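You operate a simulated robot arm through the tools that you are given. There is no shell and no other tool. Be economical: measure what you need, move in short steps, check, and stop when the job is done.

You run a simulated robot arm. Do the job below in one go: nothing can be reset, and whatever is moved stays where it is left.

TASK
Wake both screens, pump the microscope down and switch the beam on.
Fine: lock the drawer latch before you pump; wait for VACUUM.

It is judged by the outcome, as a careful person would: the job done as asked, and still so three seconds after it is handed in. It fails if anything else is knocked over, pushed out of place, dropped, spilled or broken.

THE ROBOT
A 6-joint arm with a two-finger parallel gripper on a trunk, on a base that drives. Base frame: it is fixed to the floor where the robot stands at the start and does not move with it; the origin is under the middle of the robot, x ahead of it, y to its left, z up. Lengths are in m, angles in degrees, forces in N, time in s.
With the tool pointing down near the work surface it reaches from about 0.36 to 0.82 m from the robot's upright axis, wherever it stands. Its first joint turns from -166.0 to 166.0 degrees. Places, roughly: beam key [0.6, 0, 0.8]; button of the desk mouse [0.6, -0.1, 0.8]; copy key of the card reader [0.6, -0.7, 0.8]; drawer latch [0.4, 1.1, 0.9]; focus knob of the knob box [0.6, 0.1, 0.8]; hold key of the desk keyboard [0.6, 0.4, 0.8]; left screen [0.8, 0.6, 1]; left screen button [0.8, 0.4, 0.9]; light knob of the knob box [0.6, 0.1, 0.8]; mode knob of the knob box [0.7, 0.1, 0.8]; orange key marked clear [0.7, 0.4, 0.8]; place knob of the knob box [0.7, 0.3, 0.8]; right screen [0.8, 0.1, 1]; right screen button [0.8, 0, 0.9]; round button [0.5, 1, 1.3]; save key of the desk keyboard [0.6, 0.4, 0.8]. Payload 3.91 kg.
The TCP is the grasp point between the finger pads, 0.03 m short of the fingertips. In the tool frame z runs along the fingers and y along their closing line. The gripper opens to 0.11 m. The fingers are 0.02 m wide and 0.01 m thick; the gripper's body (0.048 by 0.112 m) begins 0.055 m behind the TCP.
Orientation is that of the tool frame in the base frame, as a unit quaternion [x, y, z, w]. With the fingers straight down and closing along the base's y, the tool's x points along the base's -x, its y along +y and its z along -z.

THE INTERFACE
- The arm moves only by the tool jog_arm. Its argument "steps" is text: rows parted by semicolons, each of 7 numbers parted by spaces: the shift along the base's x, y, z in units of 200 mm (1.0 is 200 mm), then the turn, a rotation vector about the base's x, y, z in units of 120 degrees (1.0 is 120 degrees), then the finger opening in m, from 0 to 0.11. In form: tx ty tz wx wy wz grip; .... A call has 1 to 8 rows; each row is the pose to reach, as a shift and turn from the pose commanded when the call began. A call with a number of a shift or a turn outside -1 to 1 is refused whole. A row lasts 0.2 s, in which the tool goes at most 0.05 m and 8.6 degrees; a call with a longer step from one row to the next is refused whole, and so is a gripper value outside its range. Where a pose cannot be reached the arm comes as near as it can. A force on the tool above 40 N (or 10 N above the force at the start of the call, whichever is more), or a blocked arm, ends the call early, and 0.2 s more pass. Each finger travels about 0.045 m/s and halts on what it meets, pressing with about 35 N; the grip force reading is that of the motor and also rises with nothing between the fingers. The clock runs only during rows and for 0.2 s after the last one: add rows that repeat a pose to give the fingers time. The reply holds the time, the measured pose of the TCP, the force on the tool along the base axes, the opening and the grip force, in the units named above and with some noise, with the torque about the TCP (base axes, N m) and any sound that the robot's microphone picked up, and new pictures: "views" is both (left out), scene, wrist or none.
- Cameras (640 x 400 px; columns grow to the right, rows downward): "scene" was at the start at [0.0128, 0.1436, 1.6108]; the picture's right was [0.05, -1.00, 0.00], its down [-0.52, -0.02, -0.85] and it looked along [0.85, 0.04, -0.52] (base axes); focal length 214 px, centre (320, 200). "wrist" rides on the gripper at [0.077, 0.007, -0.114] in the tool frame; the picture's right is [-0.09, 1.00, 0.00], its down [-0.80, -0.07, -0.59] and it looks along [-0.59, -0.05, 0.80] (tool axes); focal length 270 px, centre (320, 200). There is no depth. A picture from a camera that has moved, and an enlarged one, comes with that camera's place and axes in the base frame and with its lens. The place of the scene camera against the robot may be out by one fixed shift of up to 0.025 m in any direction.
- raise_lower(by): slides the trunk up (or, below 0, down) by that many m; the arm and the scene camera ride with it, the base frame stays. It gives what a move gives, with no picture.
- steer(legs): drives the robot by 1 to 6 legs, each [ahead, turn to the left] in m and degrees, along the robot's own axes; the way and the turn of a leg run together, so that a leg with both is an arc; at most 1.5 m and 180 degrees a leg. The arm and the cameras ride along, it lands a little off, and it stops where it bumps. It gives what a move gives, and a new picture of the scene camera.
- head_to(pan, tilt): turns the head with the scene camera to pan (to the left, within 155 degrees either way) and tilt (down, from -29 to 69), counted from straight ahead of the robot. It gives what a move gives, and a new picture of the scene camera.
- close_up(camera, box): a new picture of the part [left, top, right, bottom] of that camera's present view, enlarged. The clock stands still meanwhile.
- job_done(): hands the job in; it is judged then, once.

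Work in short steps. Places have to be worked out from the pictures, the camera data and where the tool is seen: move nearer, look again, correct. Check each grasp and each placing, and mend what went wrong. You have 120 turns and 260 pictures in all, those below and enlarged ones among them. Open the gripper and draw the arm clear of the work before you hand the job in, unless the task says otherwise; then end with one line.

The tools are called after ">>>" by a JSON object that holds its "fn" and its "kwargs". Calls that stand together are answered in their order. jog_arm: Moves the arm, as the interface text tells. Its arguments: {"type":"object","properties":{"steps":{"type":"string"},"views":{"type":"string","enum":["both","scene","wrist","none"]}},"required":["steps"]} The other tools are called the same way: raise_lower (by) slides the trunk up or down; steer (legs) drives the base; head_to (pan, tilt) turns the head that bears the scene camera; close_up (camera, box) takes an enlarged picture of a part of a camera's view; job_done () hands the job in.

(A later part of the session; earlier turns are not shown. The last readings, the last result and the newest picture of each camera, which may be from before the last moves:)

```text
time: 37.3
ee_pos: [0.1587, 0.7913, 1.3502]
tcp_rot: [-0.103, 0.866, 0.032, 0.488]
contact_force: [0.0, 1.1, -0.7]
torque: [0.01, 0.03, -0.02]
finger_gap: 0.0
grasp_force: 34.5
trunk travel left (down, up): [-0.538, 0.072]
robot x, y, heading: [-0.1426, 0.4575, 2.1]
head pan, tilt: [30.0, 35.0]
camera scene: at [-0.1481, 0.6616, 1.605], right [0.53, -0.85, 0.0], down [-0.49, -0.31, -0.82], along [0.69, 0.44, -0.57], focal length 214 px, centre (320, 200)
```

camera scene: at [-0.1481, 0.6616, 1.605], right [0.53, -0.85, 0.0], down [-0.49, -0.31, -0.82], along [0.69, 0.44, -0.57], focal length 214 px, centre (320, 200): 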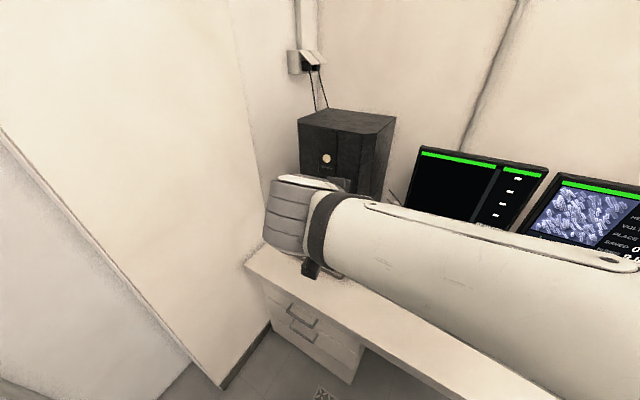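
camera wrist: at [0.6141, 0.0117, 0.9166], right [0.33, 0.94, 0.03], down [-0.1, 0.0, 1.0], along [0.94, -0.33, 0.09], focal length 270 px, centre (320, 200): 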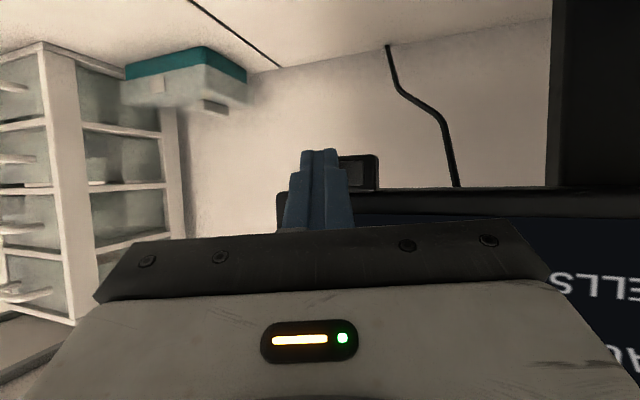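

In place at (-0.14, 0.46). Check the wrist view of the microscope front.

>>> {"fn": "jog_arm", "kwargs": {"steps": "-0.1 0.1 -0.1 0 0 0 0", "views": "wrist"}}

>>> {"fn": "close_up", "kwargs": {"camera": "scene", "box": [280, 100, 408, 180]}}

```text
time: 37.7
ee_pos: [0.1378, 0.8129, 1.3299]
tcp_rot: [-0.102, 0.866, 0.031, 0.489]
contact_force: [-0.8, 0.1, 1.1]
torque: [-0.02, 0.01, 0.0]
finger_gap: 0.0002
grasp_force: 34.9
trunk travel left (down, up): [-0.538, 0.072]
robot x, y, heading: [-0.1399, 0.4575, 2.5]
head pan, tilt: [30.0, 35.0]
camera wrist: at [0.0009, 0.7889, 1.3239], right [-0.16, 0.99, 0.03], down [-0.08, -0.04, 1.0], along [0.98, 0.16, 0.09], focal length 270 px, centre (320, 200)
```

wrist: 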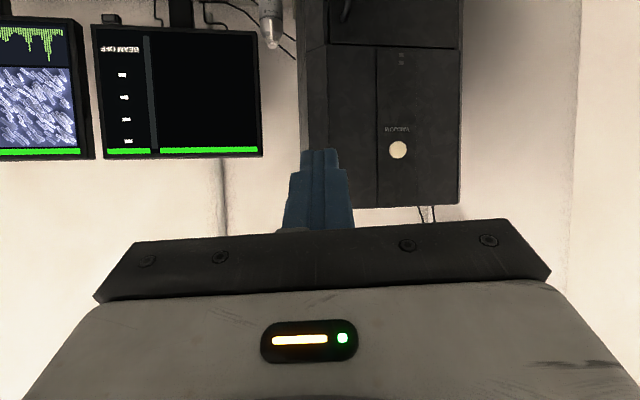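

```text
5.00 times, centred on (344, 140) of scene
camera zoom: at [-0.1485, 0.6613, 1.605], right [0.53, -0.85, 0.0], down [-0.48, -0.31, -0.82], along [0.69, 0.44, -0.57], focal length 1072 px, centre (200, 500)
```

zoom: 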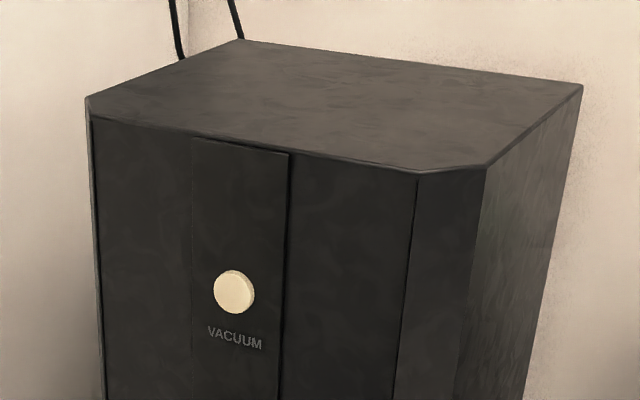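

The round button is the VACUUM pump button. First the latch: lower the tool in front of the drawer for a look.

>>> {"fn": "jog_arm", "kwargs": {"steps": "0 0.1 -0.2 0 0 -0.03 0; 0 0.2 -0.4 0 0 -0.06 0; 0 0.3 -0.6 0 0 -0.075 0; 0 0.4 -0.8 0 0 -0.075 0; 0 0.5 -1 0 0 -0.075 0", "views": "none"}}

>>> {"fn": "jog_arm", "kwargs": {"steps": "0 0.1 -0.2 0 0 0 0; 0 0.2 -0.4 0 0 0 0; 0 0.3 -0.6 0 0 0 0; 0 0.4 -0.8 0 0 0 0"}}

```text
time: 38.9
ee_pos: [0.1363, 0.9139, 1.1294]
tcp_rot: [-0.033, 0.872, -0.008, 0.489]
contact_force: [0.2, 0.1, -0.1]
torque: [0.0, -0.01, -0.02]
finger_gap: 0.0001
grasp_force: 35.1
trunk travel left (down, up): [-0.538, 0.072]
robot x, y, heading: [-0.1393, 0.4588, 2.3]
head pan, tilt: [30.0, 35.0]
```

```text
time: 39.9
ee_pos: [0.1383, 0.9892, 0.9689]
tcp_rot: [-0.035, 0.872, -0.006, 0.489]
contact_force: [-0.2, 0.2, 0.1]
torque: [0.0, 0.01, 0.02]
finger_gap: 0.0
grasp_force: 35.2
trunk travel left (down, up): [-0.538, 0.072]
robot x, y, heading: [-0.1378, 0.4591, 2.3]
head pan, tilt: [30.0, 35.0]
camera scene: at [-0.1478, 0.6616, 1.605], right [0.53, -0.85, 0.0], down [-0.49, -0.31, -0.82], along [0.69, 0.44, -0.57], focal length 214 px, centre (320, 200)
camera wrist: at [-0.0004, 0.9877, 0.9629], right [-0.01, 1.0, 0.03], down [-0.09, -0.03, 1.0], along [1.0, 0.0, 0.09], focal length 270 px, centre (320, 200)
```

scene: 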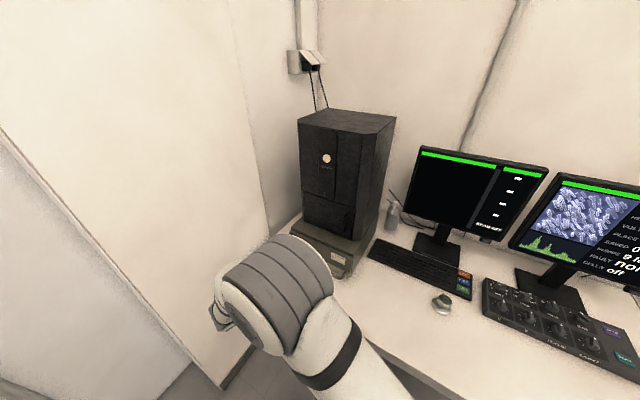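
wrist: 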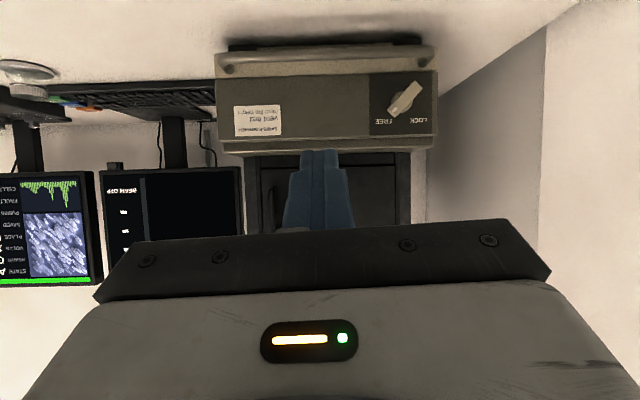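

>>> {"fn": "close_up", "kwargs": {"camera": "wrist", "box": [200, 30, 456, 190]}}

>>> {"fn": "close_up", "kwargs": {"camera": "wrist", "box": [360, 60, 456, 140]}}

```text
2.50 times, centred on (328, 110) of wrist
camera zoom: at [-0.0004, 0.9877, 0.9629], right [-0.01, 1.0, 0.03], down [-0.09, -0.03, 1.0], along [1.0, 0.0, 0.09], focal length 676 px, centre (300, 425)
```

zoom: 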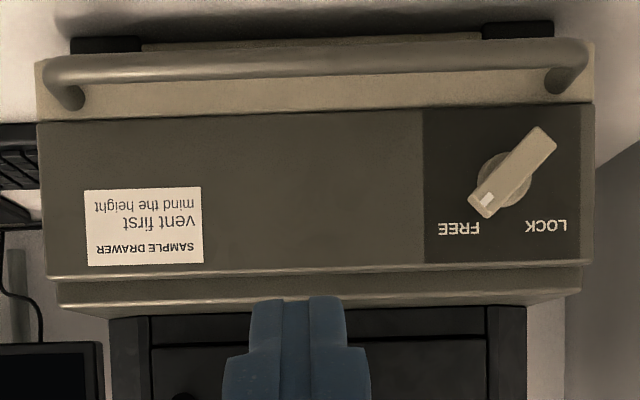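

```text
5.00 times, centred on (408, 100) of wrist
camera zoom: at [-0.0004, 0.9877, 0.9629], right [-0.01, 1.0, 0.03], down [-0.09, -0.03, 1.0], along [1.0, 0.0, 0.09], focal length 1351 px, centre (-120, 700)
```

zoom: 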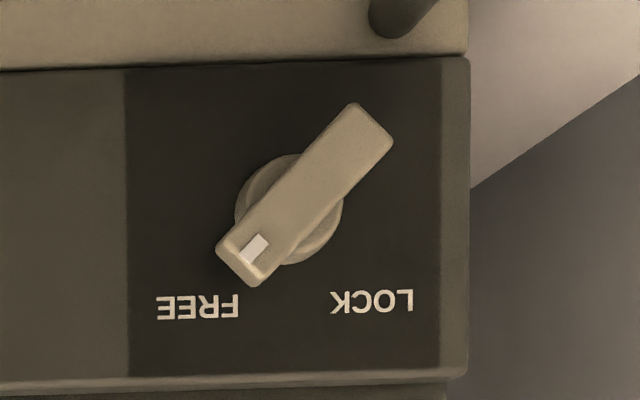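

Latch bar: centre about (0.36, 1.10, 0.867), mark toward FREE (up-right); it must turn ~90° counter-clockwise to LOCK. I'll level the tool, roll it +45° so the fingers straddle the bar, and open to 5 cm, at a standoff.

>>> {"fn": "jog_arm", "kwargs": {"steps": "0.05 0.07 -0.04 0.046 -0.031 -0.013 0.01; 0.1 0.14 -0.08 0.091 -0.062 -0.026 0.02; 0.15 0.21 -0.12 0.137 -0.093 -0.039 0.03; 0.2 0.28 -0.17 0.183 -0.125 -0.052 0.04; 0.25 0.35 -0.22 0.228 -0.156 -0.064 0.045; 0.3 0.42 -0.26 0.274 -0.187 -0.077 0.05; 0.35 0.49 -0.3 0.319 -0.218 -0.09 0.05; 0.41 0.555 -0.345 0.365 -0.249 -0.103 0.05"}}

```text
time: 41.7
ee_pos: [0.2295, 1.1606, 0.9049]
tcp_rot: [0.242, 0.658, 0.251, 0.667]
contact_force: [0.5, -0.5, 1.0]
torque: [-0.03, 0.04, -0.02]
finger_gap: 0.0504
grasp_force: 0.0
out of reach, approached as far as the arm can: row 5, 6, 7, 8
trunk travel left (down, up): [-0.538, 0.072]
robot x, y, heading: [-0.1392, 0.4607, 2.2]
head pan, tilt: [30.0, 35.0]
camera scene: at [-0.1475, 0.661, 1.6051], right [0.53, -0.85, 0.0], down [-0.49, -0.31, -0.82], along [0.69, 0.44, -0.57], focal length 214 px, centre (320, 200)
camera wrist: at [0.115, 1.2147, 0.8495], right [-0.02, 0.69, 0.72], down [-0.6, -0.58, 0.55], along [0.8, -0.42, 0.43], focal length 270 px, centre (320, 200)
```

scene: 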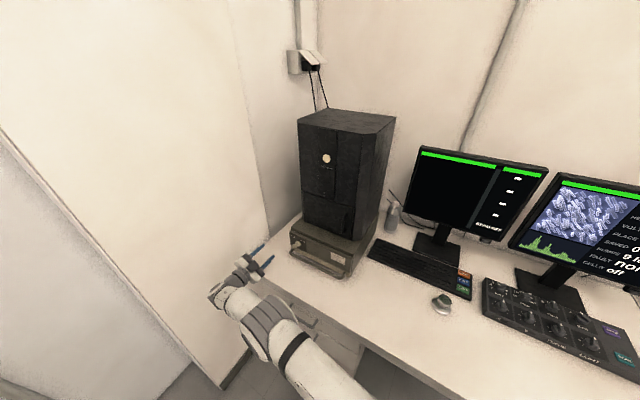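
wrist: 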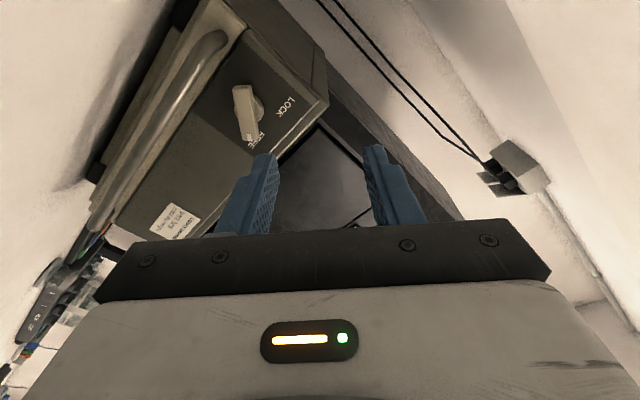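

Orientation is right, but y ended 5 cm too far left. Try stepping back right slowly.

>>> {"fn": "jog_arm", "kwargs": {"steps": "0.05 -0.1 -0.02 0 0 0 0.05; 0.1 -0.2 -0.05 0 0 0 0.05; 0.1 -0.3 -0.1 0 0 0 0.05; 0.1 -0.3 -0.15 0 0 0 0.05"}}

```text
time: 42.7
ee_pos: [0.2563, 1.1576, 0.8809]
tcp_rot: [0.242, 0.658, 0.254, 0.666]
contact_force: [0.2, -0.4, 0.2]
torque: [-0.04, 0.02, -0.01]
finger_gap: 0.0502
grasp_force: 0.1
out of reach, approached as far as the arm can: row 1, 2, 3, 4
trunk travel left (down, up): [-0.538, 0.072]
robot x, y, heading: [-0.142, 0.463, 2.0]
head pan, tilt: [30.0, 35.0]
camera scene: at [-0.148, 0.6604, 1.6051], right [0.53, -0.85, 0.0], down [-0.49, -0.31, -0.82], along [0.69, 0.44, -0.57], focal length 214 px, centre (320, 200)
camera wrist: at [0.1408, 1.2111, 0.8252], right [-0.02, 0.69, 0.72], down [-0.6, -0.59, 0.55], along [0.8, -0.42, 0.42], focal length 270 px, centre (320, 200)
```

scene: 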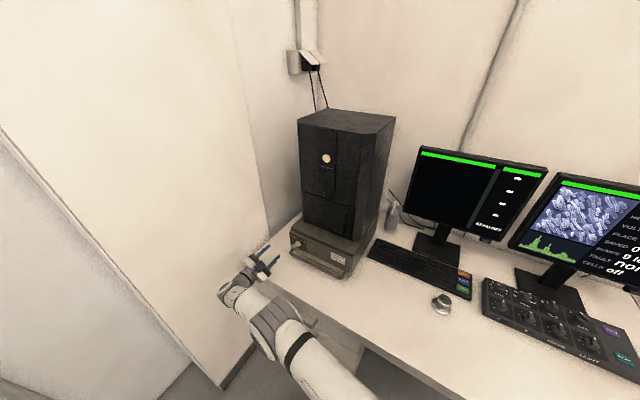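
wrist: 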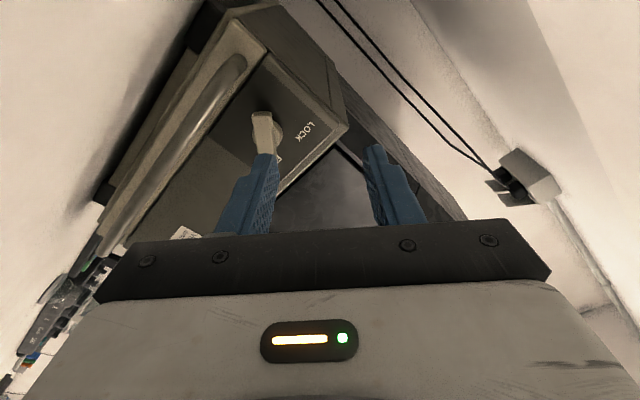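

A wrist limit blocks that pose. Instead I'll go back to the level-camera pose (no roll, 30° down) with closed fingers and push the latch's marked end round to LOCK from its right side.

>>> {"fn": "jog_arm", "kwargs": {"steps": "-0.1 -0.03 0.02 -0.046 0.031 0.013 0.045; -0.2 -0.06 0.04 -0.091 0.062 0.026 0.04; -0.28 -0.1 0.06 -0.137 0.093 0.039 0.03; -0.35 -0.15 0.08 -0.183 0.125 0.052 0.02; -0.4 -0.2 0.1 -0.228 0.156 0.064 0.01; -0.43 -0.28 0.1 -0.274 0.187 0.077 0; -0.48 -0.35 0.1 -0.319 0.218 0.09 0; -0.48 -0.39 0.1 -0.365 0.249 0.103 0", "views": "wrist"}}

>>> {"fn": "close_up", "kwargs": {"camera": "wrist", "box": [240, 40, 400, 140]}}

```text
time: 44.5
ee_pos: [0.1581, 1.0807, 0.8986]
tcp_rot: [-0.035, 0.872, -0.007, 0.488]
contact_force: [-0.4, 0.6, 0.5]
torque: [0.0, 0.04, -0.05]
finger_gap: 0.0
grasp_force: 35.7
trunk travel left (down, up): [-0.538, 0.072]
robot x, y, heading: [-0.1391, 0.4624, 2.2]
head pan, tilt: [30.0, 35.0]
camera wrist: at [0.0198, 1.0784, 0.8929], right [-0.01, 1.0, 0.03], down [-0.09, -0.03, 1.0], along [1.0, 0.0, 0.09], focal length 270 px, centre (320, 200)
```

wrist: 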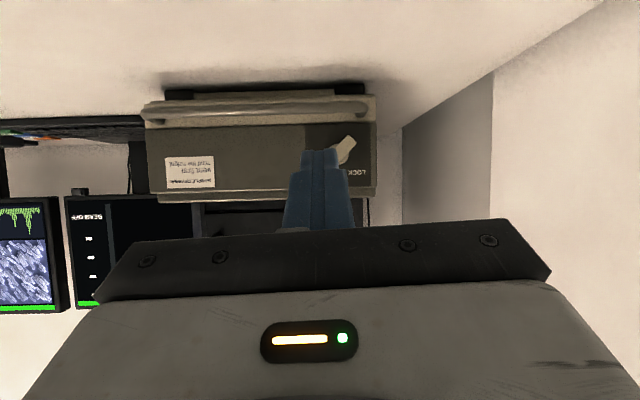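

```text
4.00 times, centred on (320, 90) of wrist
camera zoom: at [0.0198, 1.0784, 0.8929], right [-0.01, 1.0, 0.03], down [-0.09, -0.03, 1.0], along [1.0, 0.0, 0.09], focal length 1081 px, centre (320, 640)
```

zoom: 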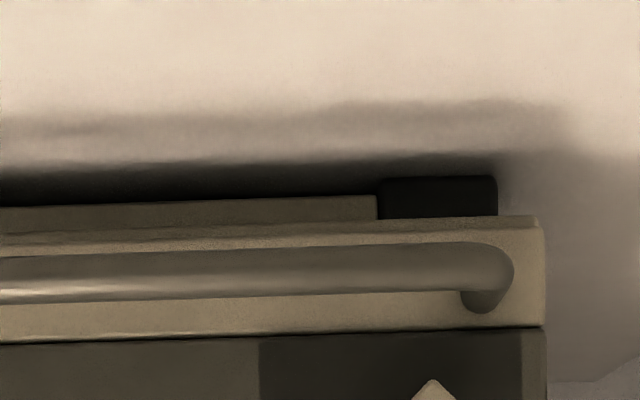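

>>> {"fn": "close_up", "kwargs": {"camera": "wrist", "box": [280, 110, 408, 190]}}

```text
5.00 times, centred on (344, 150) of wrist
camera zoom: at [0.0198, 1.0784, 0.8929], right [-0.01, 1.0, 0.03], down [-0.09, -0.03, 1.0], along [1.0, 0.0, 0.09], focal length 1351 px, centre (200, 450)
```

zoom: 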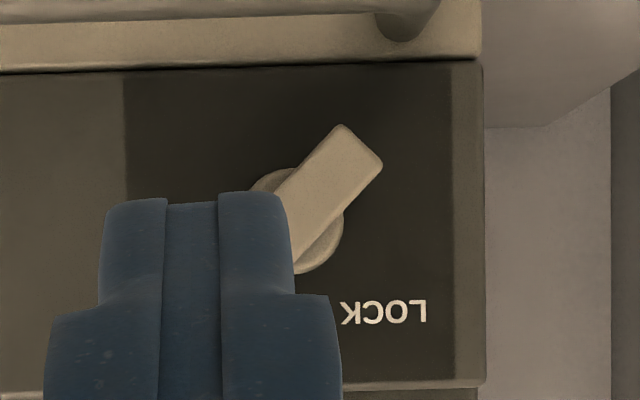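

Two-view fix: latch centre (y 1.103, z 0.866), bar face x≈0.365, panel x≈0.387. Move the closed fingertips to the right of the bar (y≈1.062), still short in x, then check.

>>> {"fn": "jog_arm", "kwargs": {"steps": "0.2 -0.094 -0.115 0 0 0 0; 0.4 -0.094 -0.115 0 0 0 0; 0.6 -0.094 -0.115 0 0 0 0; 0.75 -0.094 -0.115 0 0 0 0; 0.75 -0.094 -0.115 0 0 0 0", "views": "wrist"}}

>>> {"fn": "close_up", "kwargs": {"camera": "wrist", "box": [260, 90, 420, 190]}}

```text
time: 45.7
ee_pos: [0.312, 1.0616, 0.8777]
tcp_rot: [-0.034, 0.872, -0.007, 0.489]
contact_force: [0.5, -0.8, 0.8]
torque: [0.0, -0.06, 0.03]
finger_gap: 0.0001
grasp_force: 35.0
trunk travel left (down, up): [-0.538, 0.072]
robot x, y, heading: [-0.1391, 0.4608, 2.0]
head pan, tilt: [30.0, 35.0]
camera wrist: at [0.1745, 1.0598, 0.8719], right [-0.01, 1.0, 0.03], down [-0.09, -0.03, 1.0], along [1.0, 0.0, 0.09], focal length 270 px, centre (320, 200)
```

wrist: 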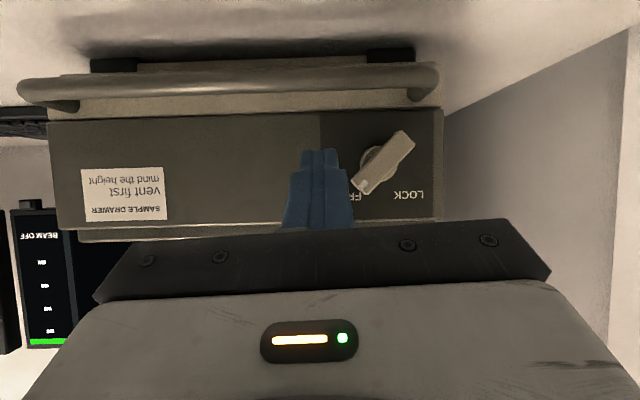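

```text
4.00 times, centred on (340, 140) of wrist
camera zoom: at [0.1745, 1.0598, 0.8719], right [-0.01, 1.0, 0.03], down [-0.09, -0.03, 1.0], along [1.0, 0.0, 0.09], focal length 1081 px, centre (240, 440)
```

zoom: 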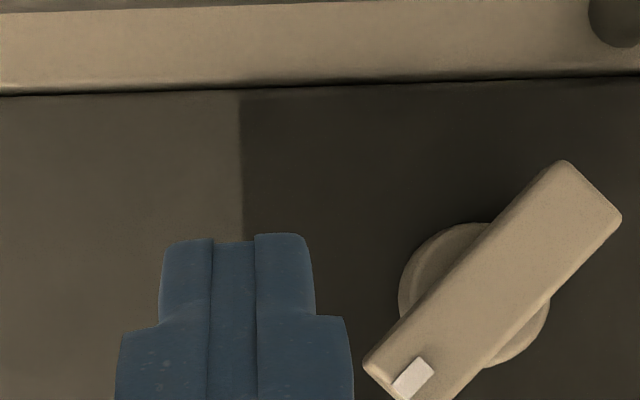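

Geometry confirmed (centre y 1.105, z 0.864). Insert beside the bar and sweep the arc up and left.

>>> {"fn": "jog_arm", "kwargs": {"steps": "0.1 0 0 0 0 0 0; 0.175 0.03 -0.015 0 0 0 0; 0.175 0.09 -0.015 0 0 0 0; 0.175 0.097 0.035 0 0 0 0; 0.175 0.12 0.073 0 0 0 0; 0.175 0.157 0.104 0 0 0 0; 0.175 0.205 0.119 0 0 0 0; 0.175 0.22 0.12 0 0 0 0", "views": "wrist"}}

>>> {"fn": "close_up", "kwargs": {"camera": "wrist", "box": [260, 90, 420, 190]}}

```text
time: 47.5
ee_pos: [0.3434, 1.1009, 0.9013]
tcp_rot: [-0.033, 0.872, -0.009, 0.489]
contact_force: [-3.9, -27.4, 2.5]
torque: [-0.64, 0.09, -0.52]
finger_gap: 0.0002
grasp_force: 34.8
trunk travel left (down, up): [-0.538, 0.072]
robot x, y, heading: [-0.1416, 0.4573, 2.4]
head pan, tilt: [30.0, 35.0]
camera wrist: at [0.2056, 1.099, 0.8948], right [0.0, 1.0, 0.03], down [-0.09, -0.03, 1.0], along [1.0, 0.0, 0.09], focal length 270 px, centre (320, 200)
```

wrist: 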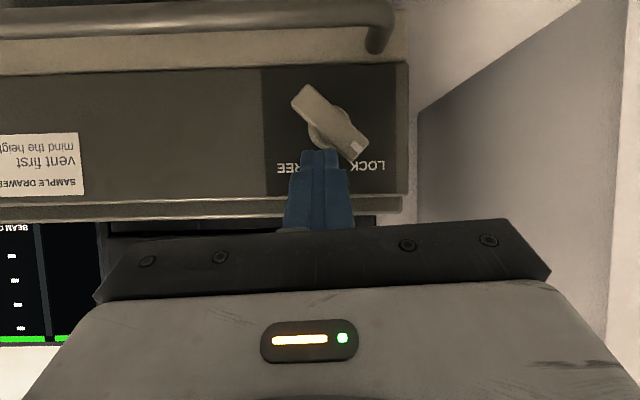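

```text
4.00 times, centred on (340, 140) of wrist
camera zoom: at [0.2056, 1.099, 0.8948], right [0.0, 1.0, 0.03], down [-0.09, -0.03, 1.0], along [1.0, 0.0, 0.09], focal length 1081 px, centre (240, 440)
```

zoom: 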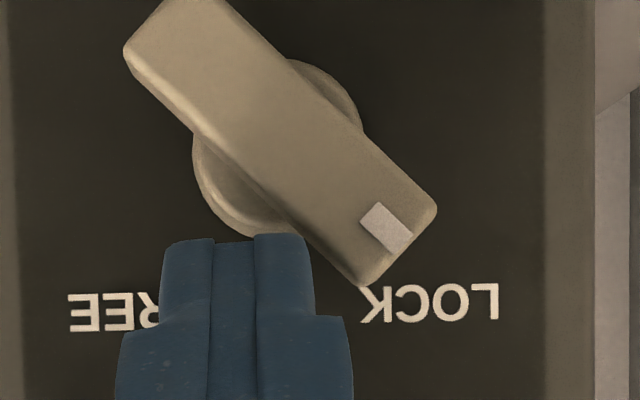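

The mark now points at LOCK, with 27 N resistance like an end stop. Withdraw and look.

>>> {"fn": "jog_arm", "kwargs": {"steps": "0 -0.03 0.02 0 0 0 0; -0.15 -0.05 0.03 0 0 0 0; -0.35 -0.2 0.05 0 0 0 0; -0.55 -0.35 0.1 0 0 0 0", "views": "wrist"}}

>>> {"fn": "close_up", "kwargs": {"camera": "wrist", "box": [280, 70, 440, 170]}}

```text
refused: row 3 steps farther than a row can; nothing moved
```

```text
4.00 times, centred on (360, 120) of wrist
camera zoom: at [0.2056, 1.099, 0.8948], right [0.0, 1.0, 0.03], down [-0.09, -0.03, 1.0], along [1.0, 0.0, 0.09], focal length 1081 px, centre (160, 520)
```

zoom: 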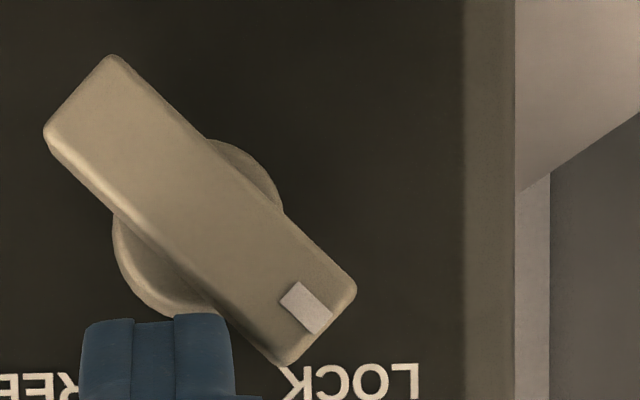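

>>> {"fn": "jog_arm", "kwargs": {"steps": "0 -0.03 0.02 0 0 0 0; -0.15 -0.05 0.03 0 0 0 0; -0.35 -0.1 0.05 0 0 0 0; -0.55 -0.15 0.1 0 0 0 0; -0.7 -0.3 0.1 0 0 0 0; -0.75 -0.4 0.1 0 0 0 0", "views": "wrist"}}

>>> {"fn": "close_up", "kwargs": {"camera": "wrist", "box": [320, 70, 448, 150]}}

```text
time: 48.9
ee_pos: [0.1931, 1.0271, 0.9224]
tcp_rot: [-0.034, 0.871, -0.006, 0.489]
contact_force: [0.0, 0.8, -0.2]
torque: [0.0, -0.03, 0.0]
finger_gap: 0.0002
grasp_force: 34.2
trunk travel left (down, up): [-0.538, 0.072]
robot x, y, heading: [-0.1383, 0.458, 2.4]
head pan, tilt: [30.0, 35.0]
camera wrist: at [0.0534, 1.0254, 0.9157], right [-0.01, 1.0, 0.03], down [-0.09, -0.03, 1.0], along [1.0, 0.0, 0.09], focal length 270 px, centre (320, 200)
```

wrist: 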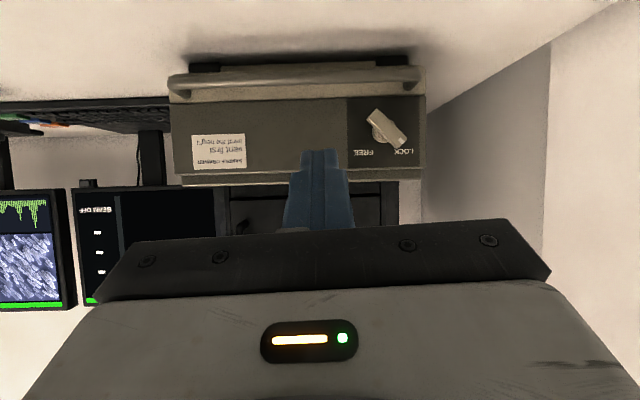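

```text
5.00 times, centred on (384, 110) of wrist
camera zoom: at [0.0534, 1.0254, 0.9157], right [-0.01, 1.0, 0.03], down [-0.09, -0.03, 1.0], along [1.0, 0.0, 0.09], focal length 1351 px, centre (0, 650)
```

zoom: 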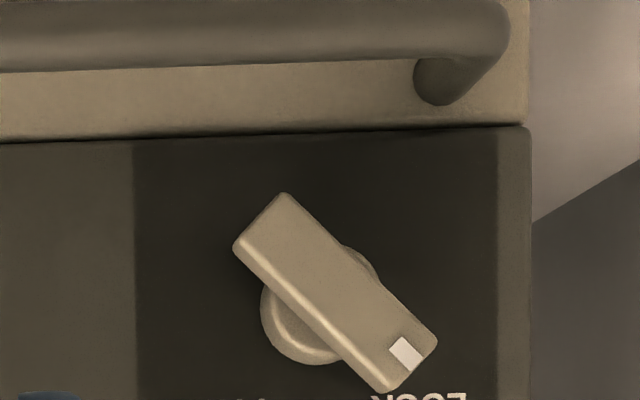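

Latch stays at LOCK. Now rise to the VACUUM button (≈(0.45, 1.0, 1.283)).

>>> {"fn": "jog_arm", "kwargs": {"steps": "-0.1 -0.05 0.2 0 0 0 0; -0.1 -0.1 0.4 0 0 0 0; -0.1 -0.15 0.6 0 0 0 0; -0.1 -0.2 0.8 0 0 0 0; -0.1 -0.25 1 0 0 0 0", "views": "none"}}

>>> {"fn": "jog_arm", "kwargs": {"steps": "0.05 -0.05 0.2 0 0 0 0; 0.15 -0.1 0.4 0 0 0 0; 0.25 -0.15 0.6 0 0 0 0; 0.35 -0.2 0.8 0 0 0 0; 0.4 -0.2 0.88 0 0 0 0", "views": "wrist"}}

>>> {"fn": "close_up", "kwargs": {"camera": "wrist", "box": [280, 90, 440, 190]}}

```text
time: 50.1
ee_pos: [0.1735, 0.9731, 1.1199]
tcp_rot: [-0.033, 0.872, -0.007, 0.489]
contact_force: [0.3, 0.4, 0.3]
torque: [-0.02, -0.02, 0.01]
finger_gap: 0.0001
grasp_force: 35.0
trunk travel left (down, up): [-0.538, 0.072]
robot x, y, heading: [-0.1394, 0.4591, 2.2]
head pan, tilt: [30.0, 35.0]
```

```text
time: 51.3
ee_pos: [0.2525, 0.9334, 1.2956]
tcp_rot: [-0.034, 0.872, -0.007, 0.489]
contact_force: [-0.7, 0.7, -0.4]
torque: [-0.02, 0.04, 0.02]
finger_gap: 0.0001
grasp_force: 35.1
trunk travel left (down, up): [-0.538, 0.072]
robot x, y, heading: [-0.1402, 0.4594, 2.2]
head pan, tilt: [30.0, 35.0]
camera wrist: at [0.1135, 0.9324, 1.2894], right [-0.01, 1.0, 0.03], down [-0.09, -0.03, 1.0], along [1.0, 0.0, 0.09], focal length 270 px, centre (320, 200)
```

wrist: 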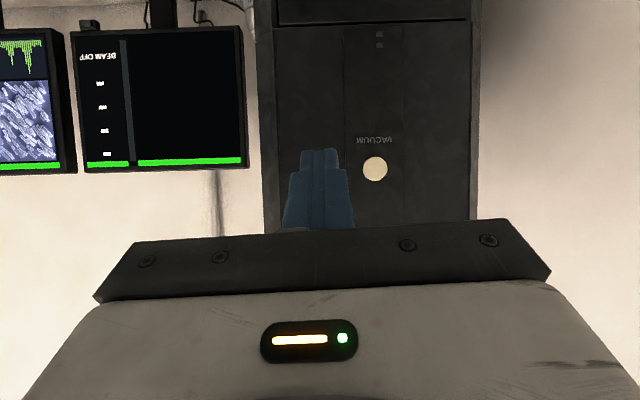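

```text
4.00 times, centred on (360, 140) of wrist
camera zoom: at [0.1135, 0.9324, 1.2894], right [-0.01, 1.0, 0.03], down [-0.09, -0.03, 1.0], along [1.0, 0.0, 0.09], focal length 1081 px, centre (160, 440)
```

zoom: 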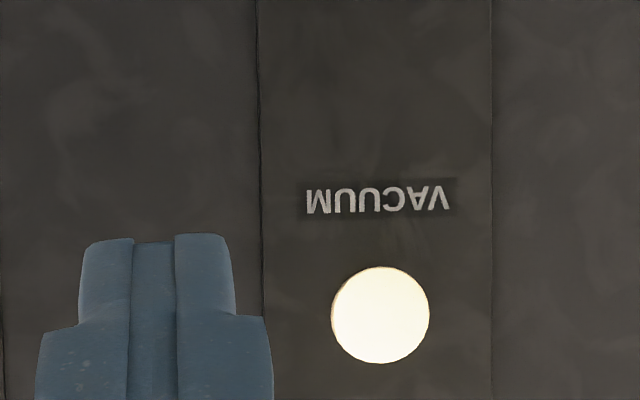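

Button at (0.455, 1.004, 1.283). Line up and press with small steps.

>>> {"fn": "jog_arm", "kwargs": {"steps": "0.1 0.18 -0.01 0 0 0 0; 0.25 0.355 -0.03 0 0 0 0; 0.45 0.355 -0.03 0 0 0 0; 0.65 0.355 -0.03 0 0 0 0; 0.7 0.355 -0.03 0 0 0 0", "views": "wrist"}}

>>> {"fn": "close_up", "kwargs": {"camera": "wrist", "box": [240, 90, 400, 190]}}

```text
time: 52.5
ee_pos: [0.3934, 1.008, 1.2924]
tcp_rot: [-0.034, 0.872, -0.007, 0.489]
contact_force: [-0.3, -0.2, 0.2]
torque: [0.01, 0.01, -0.02]
finger_gap: 0.0
grasp_force: 35.0
trunk travel left (down, up): [-0.538, 0.072]
robot x, y, heading: [-0.1394, 0.4602, 2.0]
head pan, tilt: [30.0, 35.0]
camera wrist: at [0.2553, 1.0051, 1.2855], right [-0.01, 1.0, 0.03], down [-0.09, -0.03, 1.0], along [1.0, 0.0, 0.09], focal length 270 px, centre (320, 200)
```

wrist: 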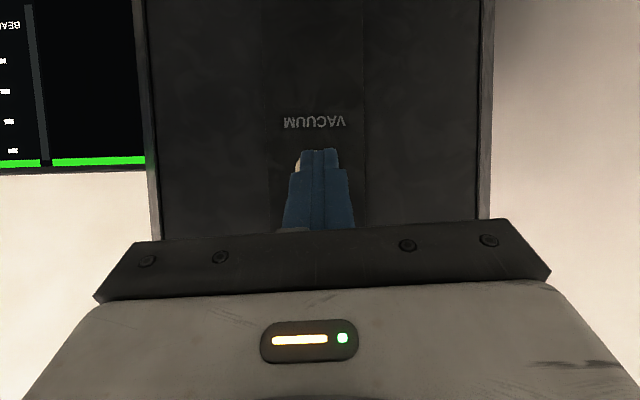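

```text
4.00 times, centred on (320, 140) of wrist
camera zoom: at [0.2553, 1.0051, 1.2855], right [-0.01, 1.0, 0.03], down [-0.09, -0.03, 1.0], along [1.0, 0.0, 0.09], focal length 1081 px, centre (320, 440)
```

zoom: 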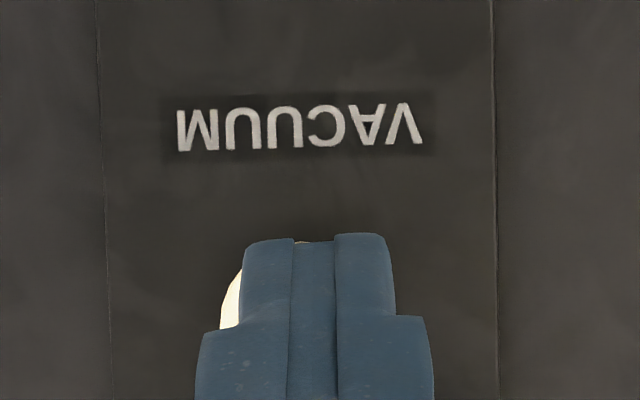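

>>> {"fn": "jog_arm", "kwargs": {"steps": "0.06 -0.02 -0.01 0 0 0 0; 0.11 -0.02 -0.01 0 0 0 0; 0.14 -0.02 -0.01 0 0 0 0; 0.17 -0.02 -0.01 0 0 0 0; 0.2 -0.02 -0.01 0 0 0 0; 0.23 -0.02 -0.01 0 0 0 0; 0.26 -0.02 -0.01 0 0 0 0; 0.29 -0.02 -0.01 0 0 0 0", "views": "scene"}}

```text
time: 53.8
ee_pos: [0.4259, 1.0041, 1.2883]
tcp_rot: [-0.035, 0.873, -0.007, 0.487]
contact_force: [-23.7, -6.2, 1.9]
torque: [0.01, 0.1, -0.22]
finger_gap: 0.0
grasp_force: 34.9
trunk travel left (down, up): [-0.538, 0.072]
robot x, y, heading: [-0.1368, 0.4559, 2.2]
head pan, tilt: [30.0, 35.0]
heard: click
stopped in row 6: the force on the tool passed its limit at 46 N (the readings are from after the stop); the commanded pose is now the measured one
camera scene: at [-0.1534, 0.6588, 1.6055], right [0.53, -0.85, 0.0], down [-0.48, -0.3, -0.82], along [0.69, 0.44, -0.57], focal length 214 px, centre (320, 200)
```

scene: 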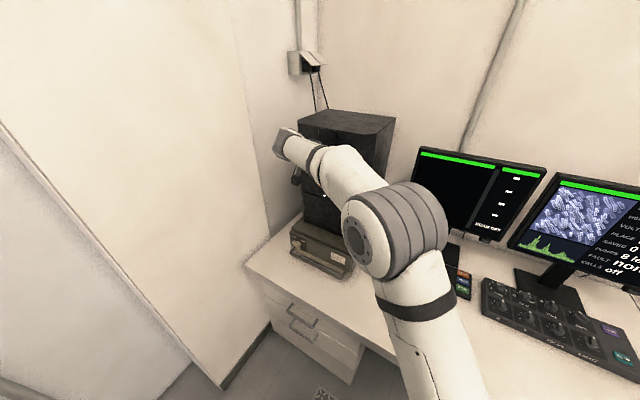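

Clicked. Back off, and turn the head to read the right screen.

>>> {"fn": "jog_arm", "kwargs": {"steps": "-0.2 0 0 0 0 0 0; -0.4 0 0 0 0 0 0; -0.6 -0.05 0 0 0 0 0; -0.8 -0.1 0 0 0 0 0; -1 -0.15 0 0 0 0 0", "views": "none"}}

>>> {"fn": "head_to", "kwargs": {"pan": -20, "tilt": 28}}

>>> {"fn": "close_up", "kwargs": {"camera": "scene", "box": [220, 100, 440, 240]}}

```text
time: 55.0
ee_pos: [0.2265, 0.9711, 1.2851]
tcp_rot: [-0.034, 0.873, -0.008, 0.486]
contact_force: [0.0, 0.6, -0.4]
torque: [-0.01, 0.0, 0.01]
finger_gap: 0.0
grasp_force: 34.2
trunk travel left (down, up): [-0.538, 0.072]
robot x, y, heading: [-0.1373, 0.4608, 2.3]
head pan, tilt: [30.0, 35.0]
```

```text
time: 56.2
ee_pos: [0.2292, 0.9726, 1.285]
tcp_rot: [-0.035, 0.873, -0.007, 0.486]
contact_force: [-0.5, 0.3, -0.1]
torque: [0.05, 0.0, 0.01]
finger_gap: 0.0001
grasp_force: 35.5
trunk travel left (down, up): [-0.538, 0.072]
robot x, y, heading: [-0.1386, 0.4616, 2.3]
head pan, tilt: [-20.0, 28.0]
camera scene: at [-0.1358, 0.5858, 1.6161], right [-0.3, -0.95, 0.0], down [-0.45, 0.14, -0.88], along [0.84, -0.27, -0.47], focal length 214 px, centre (320, 200)
```

scene: 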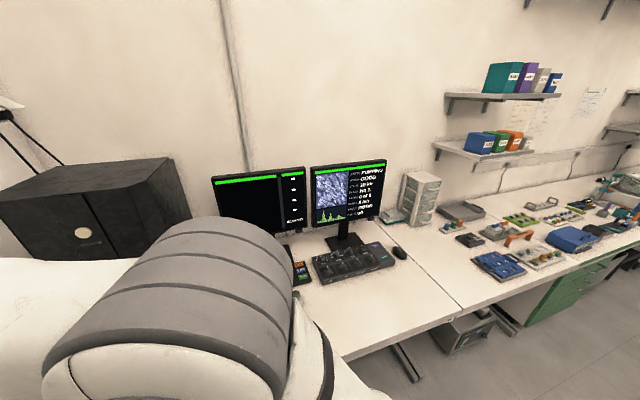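

```text
2.86 times, centred on (330, 170) of scene
camera zoom: at [-0.1358, 0.5858, 1.6161], right [-0.3, -0.95, 0.0], down [-0.45, 0.14, -0.88], along [0.84, -0.27, -0.47], focal length 613 px, centre (291, 286)
```

zoom: 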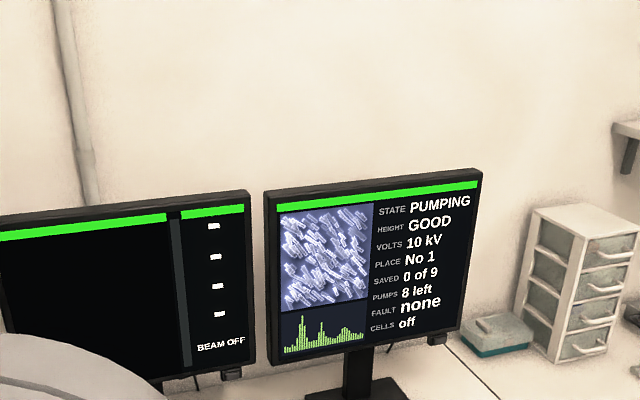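

State PUMPING, no fault. While it pumps, retract the arm as on arrival and drive back toward the beam key.

>>> {"fn": "jog_arm", "kwargs": {"steps": "-0.05 -0.18 0.06 0 0 0 0; -0.1 -0.36 0.12 0 0 0 0; -0.15 -0.54 0.18 0 0 0 0; -0.2 -0.72 0.24 0 0 0 0; -0.28 -0.9 0.32 0 0 0 0", "views": "none"}}

>>> {"fn": "steer", "kwargs": {"legs": [[0, 78], [-0.42, 0], [0, -80]]}}

```text
time: 57.4
ee_pos: [0.1742, 0.7884, 1.3514]
tcp_rot: [-0.035, 0.873, -0.007, 0.486]
contact_force: [-0.5, -0.5, 0.7]
torque: [0.01, 0.03, 0.01]
finger_gap: 0.0
grasp_force: 35.0
trunk travel left (down, up): [-0.538, 0.072]
robot x, y, heading: [-0.1411, 0.4589, 2.3]
head pan, tilt: [-20.0, 28.0]
```

```text
time: 66.9
ee_pos: [0.1163, 0.3723, 1.3498]
tcp_rot: [-0.038, 0.873, -0.007, 0.486]
contact_force: [-0.9, 0.7, 0.3]
torque: [0.0, -0.01, -0.02]
finger_gap: 0.0
grasp_force: 34.7
trunk travel left (down, up): [-0.538, 0.072]
robot x, y, heading: [-0.1941, 0.0377, 3.1]
head pan, tilt: [-20.0, 28.0]
camera scene: at [-0.1918, 0.1609, 1.6161], right [-0.29, -0.96, 0.0], down [-0.45, 0.14, -0.88], along [0.84, -0.26, -0.47], focal length 214 px, centre (320, 200)
```

scene: 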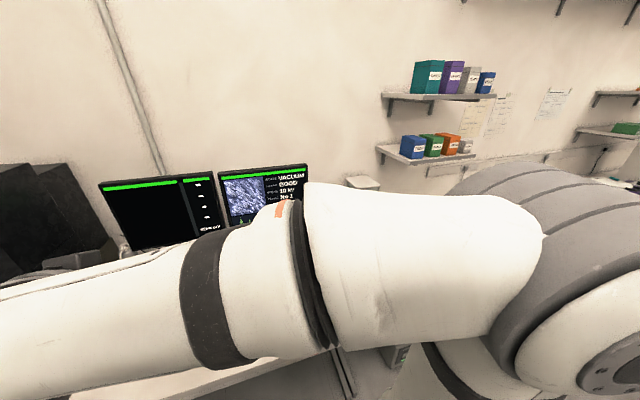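

The state reads VACUUM. Check the details, and move ahead 0.15.

>>> {"fn": "close_up", "kwargs": {"camera": "scene", "box": [210, 155, 320, 225]}}

>>> {"fn": "steer", "kwargs": {"legs": [[0.14, -3]]}}

>>> {"fn": "head_to", "kwargs": {"pan": 3, "tilt": 35}}

```text
5.71 times, centred on (265, 190) of scene
camera zoom: at [-0.1918, 0.1609, 1.6161], right [-0.29, -0.96, 0.0], down [-0.45, 0.14, -0.88], along [0.84, -0.26, -0.47], focal length 1226 px, centre (634, 257)
```

zoom: 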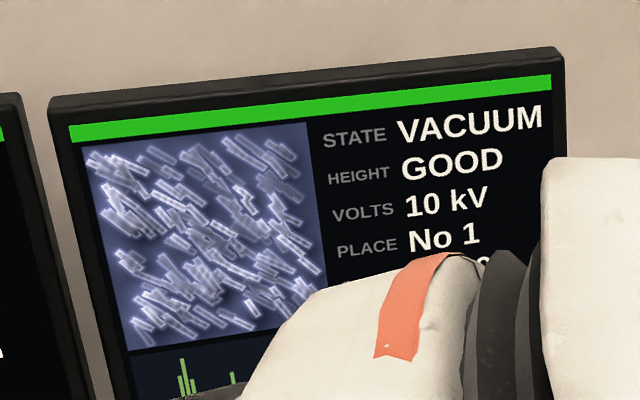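

```text
time: 68.2
ee_pos: [0.2749, 0.3601, 1.3499]
tcp_rot: [-0.017, 0.874, -0.018, 0.485]
contact_force: [0.2, -0.5, 0.0]
torque: [0.01, 0.02, 0.0]
finger_gap: 0.0001
grasp_force: 34.6
trunk travel left (down, up): [-0.538, 0.072]
robot x, y, heading: [-0.0526, 0.0409, 0.2]
head pan, tilt: [-20.0, 28.0]
camera scene: at [-0.0443, 0.1668, 1.6161], right [-0.34, -0.94, 0.0], down [-0.44, 0.16, -0.88], along [0.83, -0.3, -0.47], focal length 214 px, centre (320, 200)
```

scene: 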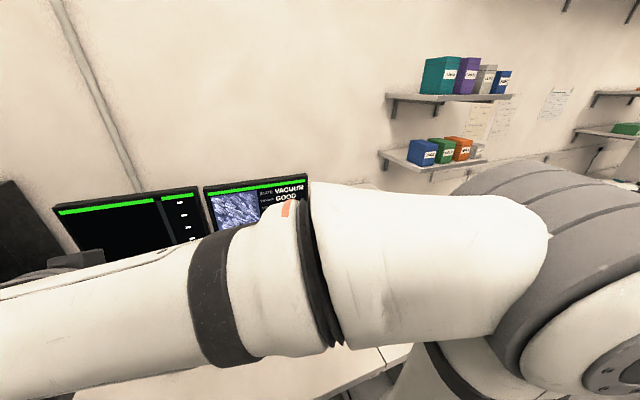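

```text
time: 69.1
ee_pos: [0.2738, 0.3609, 1.3514]
tcp_rot: [-0.016, 0.874, -0.018, 0.486]
contact_force: [-0.3, -0.5, -1.3]
torque: [-0.01, 0.03, -0.02]
finger_gap: 0.0
grasp_force: 34.7
trunk travel left (down, up): [-0.538, 0.072]
robot x, y, heading: [-0.0577, 0.0409, 0.2]
head pan, tilt: [3.0, 35.0]
camera scene: at [-0.0445, 0.2024, 1.6052], right [0.06, -1.0, 0.0], down [-0.57, -0.03, -0.82], along [0.82, 0.05, -0.57], focal length 214 px, centre (320, 200)
```

scene: 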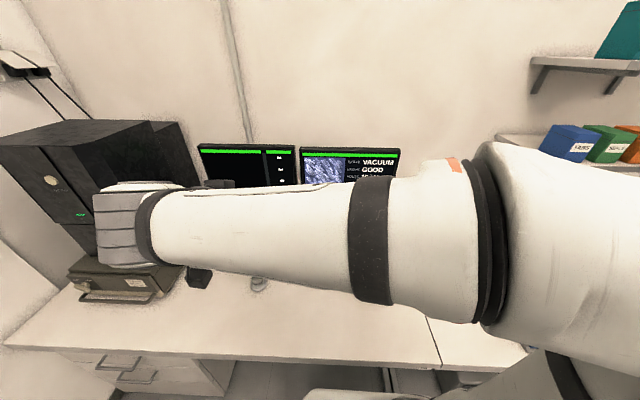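

Vacuum reached. Bring the tool to pointing down while moving over toward the beam key.

>>> {"fn": "jog_arm", "kwargs": {"steps": "0.09 -0.125 -0.05 0 0.061 0 0; 0.18 -0.25 -0.1 0 0.121 0 0; 0.28 -0.375 -0.15 0 0.182 0 0; 0.37 -0.5 -0.2 0 0.243 0 0; 0.47 -0.625 -0.25 0 0.303 0 0; 0.56 -0.75 -0.3 0 0.364 0 0; 0.66 -0.875 -0.35 0 0.425 0 0; 0.75 -1 -0.4 0 0.485 0 0", "views": "none"}}

>>> {"fn": "jog_arm", "kwargs": {"steps": "0.05 -0.1 -0.2 0 0 0 0; 0.1 -0.2 -0.4 0 0 0 0; 0.15 -0.3 -0.6 0 0 0 0; 0.2 -0.4 -0.8 0 0 0 0; 0.25 -0.5 -0.95 0 0 0 0"}}

```text
time: 70.9
ee_pos: [0.4267, 0.1602, 1.2709]
tcp_rot: [-0.024, 1.0, -0.006, -0.003]
contact_force: [-0.4, 0.2, 0.0]
torque: [-0.02, -0.02, 0.02]
finger_gap: 0.0002
grasp_force: 35.1
trunk travel left (down, up): [-0.538, 0.072]
robot x, y, heading: [-0.057, 0.0376, 0.4]
head pan, tilt: [3.0, 35.0]
```

```text
time: 72.1
ee_pos: [0.4752, 0.0596, 1.0769]
tcp_rot: [-0.023, 1.0, -0.008, 0.0]
contact_force: [0.5, 0.1, 0.5]
torque: [0.02, 0.01, 0.03]
finger_gap: 0.0
grasp_force: 35.1
trunk travel left (down, up): [-0.538, 0.072]
robot x, y, heading: [-0.0558, 0.0378, 0.3]
head pan, tilt: [3.0, 35.0]
camera scene: at [-0.0436, 0.2022, 1.6052], right [0.06, -1.0, 0.0], down [-0.57, -0.03, -0.82], along [0.82, 0.05, -0.57], focal length 214 px, centre (320, 200)
camera wrist: at [0.3972, 0.0632, 1.1916], right [0.04, 1.0, -0.02], down [0.8, -0.02, 0.59], along [0.59, -0.04, -0.8], focal length 270 px, centre (320, 200)
```

scene: 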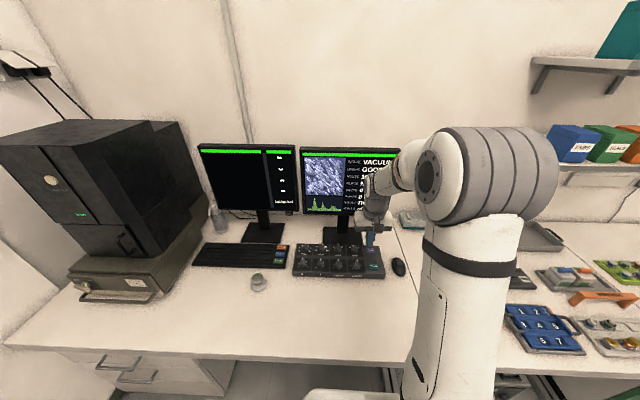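
wrist: 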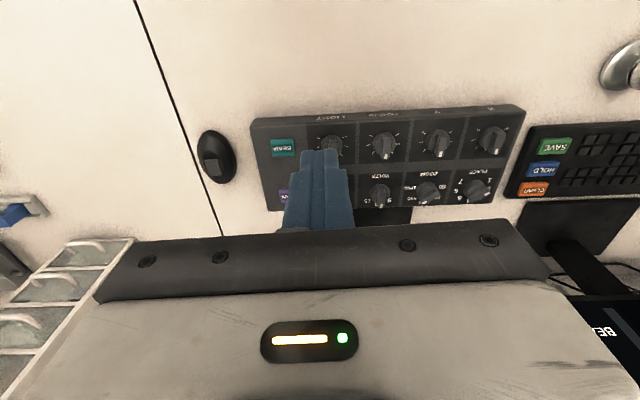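

Beam key from the wrist view: about (0.57, -0.006, 0.82). Hover above it.

>>> {"fn": "jog_arm", "kwargs": {"steps": "0.12 -0.08 -0.15 0 0 0 0; 0.24 -0.16 -0.3 0 0 0 0; 0.36 -0.25 -0.45 0 0 0 0; 0.475 -0.33 -0.6 0 0 0 0; 0.475 -0.33 -0.75 0 0 0 0", "views": "wrist"}}

>>> {"fn": "close_up", "kwargs": {"camera": "wrist", "box": [240, 60, 400, 160]}}

```text
time: 73.3
ee_pos: [0.571, -0.0067, 0.9303]
tcp_rot: [-0.023, 1.0, -0.008, 0.0]
contact_force: [0.0, -0.1, 0.5]
torque: [-0.01, 0.01, 0.01]
finger_gap: 0.0
grasp_force: 34.7
trunk travel left (down, up): [-0.538, 0.072]
robot x, y, heading: [-0.0566, 0.0372, 0.3]
head pan, tilt: [3.0, 35.0]
camera wrist: at [0.4944, -0.0024, 1.0444], right [0.04, 1.0, -0.02], down [0.8, -0.02, 0.59], along [0.59, -0.04, -0.8], focal length 270 px, centre (320, 200)
```

wrist: 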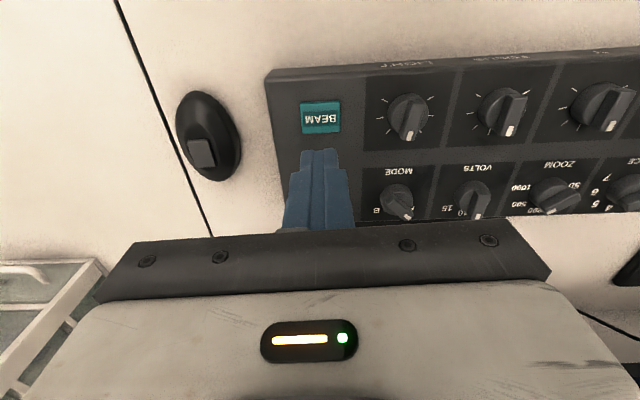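

```text
4.00 times, centred on (320, 110) of wrist
camera zoom: at [0.4944, -0.0024, 1.0444], right [0.04, 1.0, -0.02], down [0.8, -0.02, 0.59], along [0.59, -0.04, -0.8], focal length 1081 px, centre (320, 560)
```

zoom: 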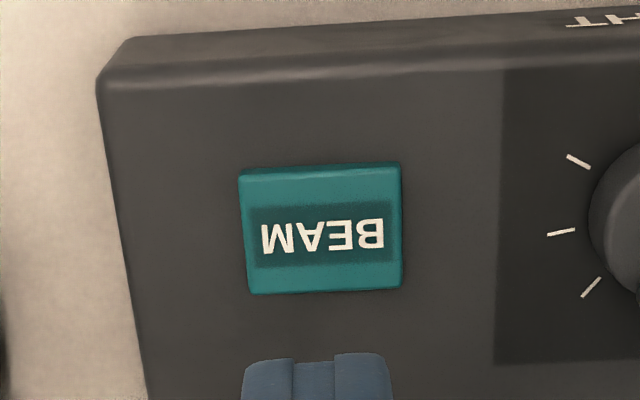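

Key centre ≈ (0.576, -0.010, ~0.81). Descend and press gently.

>>> {"fn": "jog_arm", "kwargs": {"steps": "0.025 -0.015 -0.2 0 0 0 0; 0.025 -0.015 -0.3 0 0 0 0; 0.025 -0.015 -0.34 0 0 0 0; 0.025 -0.015 -0.37 0 0 0 0; 0.025 -0.015 -0.4 0 0 0 0; 0.025 -0.015 -0.43 0 0 0 0; 0.025 -0.015 -0.46 0 0 0 0; 0.025 -0.015 -0.49 0 0 0 0"}}

```text
time: 75.1
ee_pos: [0.5743, -0.0095, 0.8326]
tcp_rot: [-0.022, 1.0, -0.007, 0.0]
contact_force: [-1.0, 1.6, 1.7]
torque: [0.06, 0.01, -0.03]
finger_gap: 0.0
grasp_force: 35.2
trunk travel left (down, up): [-0.538, 0.072]
robot x, y, heading: [-0.0503, 0.0371, 0.3]
head pan, tilt: [3.0, 35.0]
heard: click
camera scene: at [-0.0443, 0.2027, 1.6052], right [0.06, -1.0, 0.0], down [-0.57, -0.03, -0.82], along [0.82, 0.05, -0.57], focal length 214 px, centre (320, 200)
camera wrist: at [0.4968, -0.0055, 0.9471], right [0.04, 1.0, -0.02], down [0.8, -0.02, 0.59], along [0.59, -0.04, -0.8], focal length 270 px, centre (320, 200)
```

scene: 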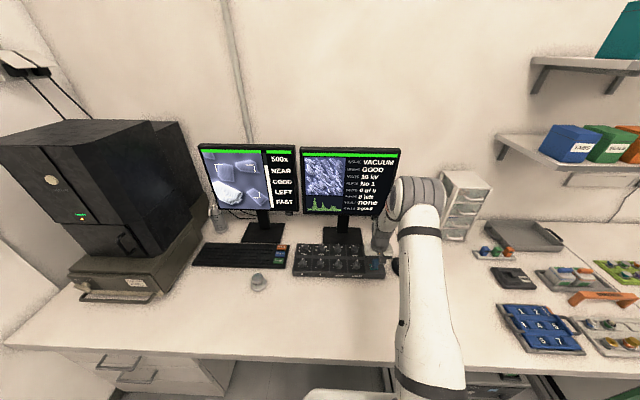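
wrist: 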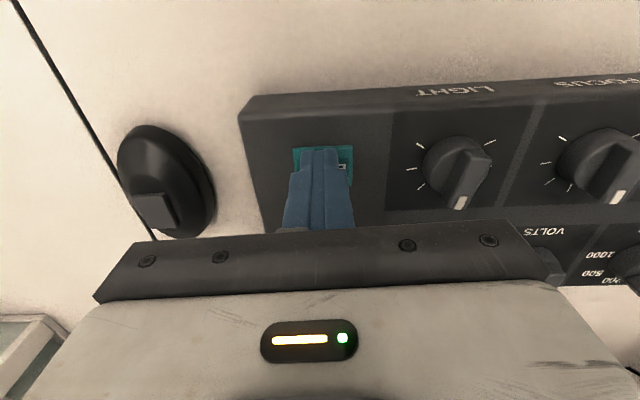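

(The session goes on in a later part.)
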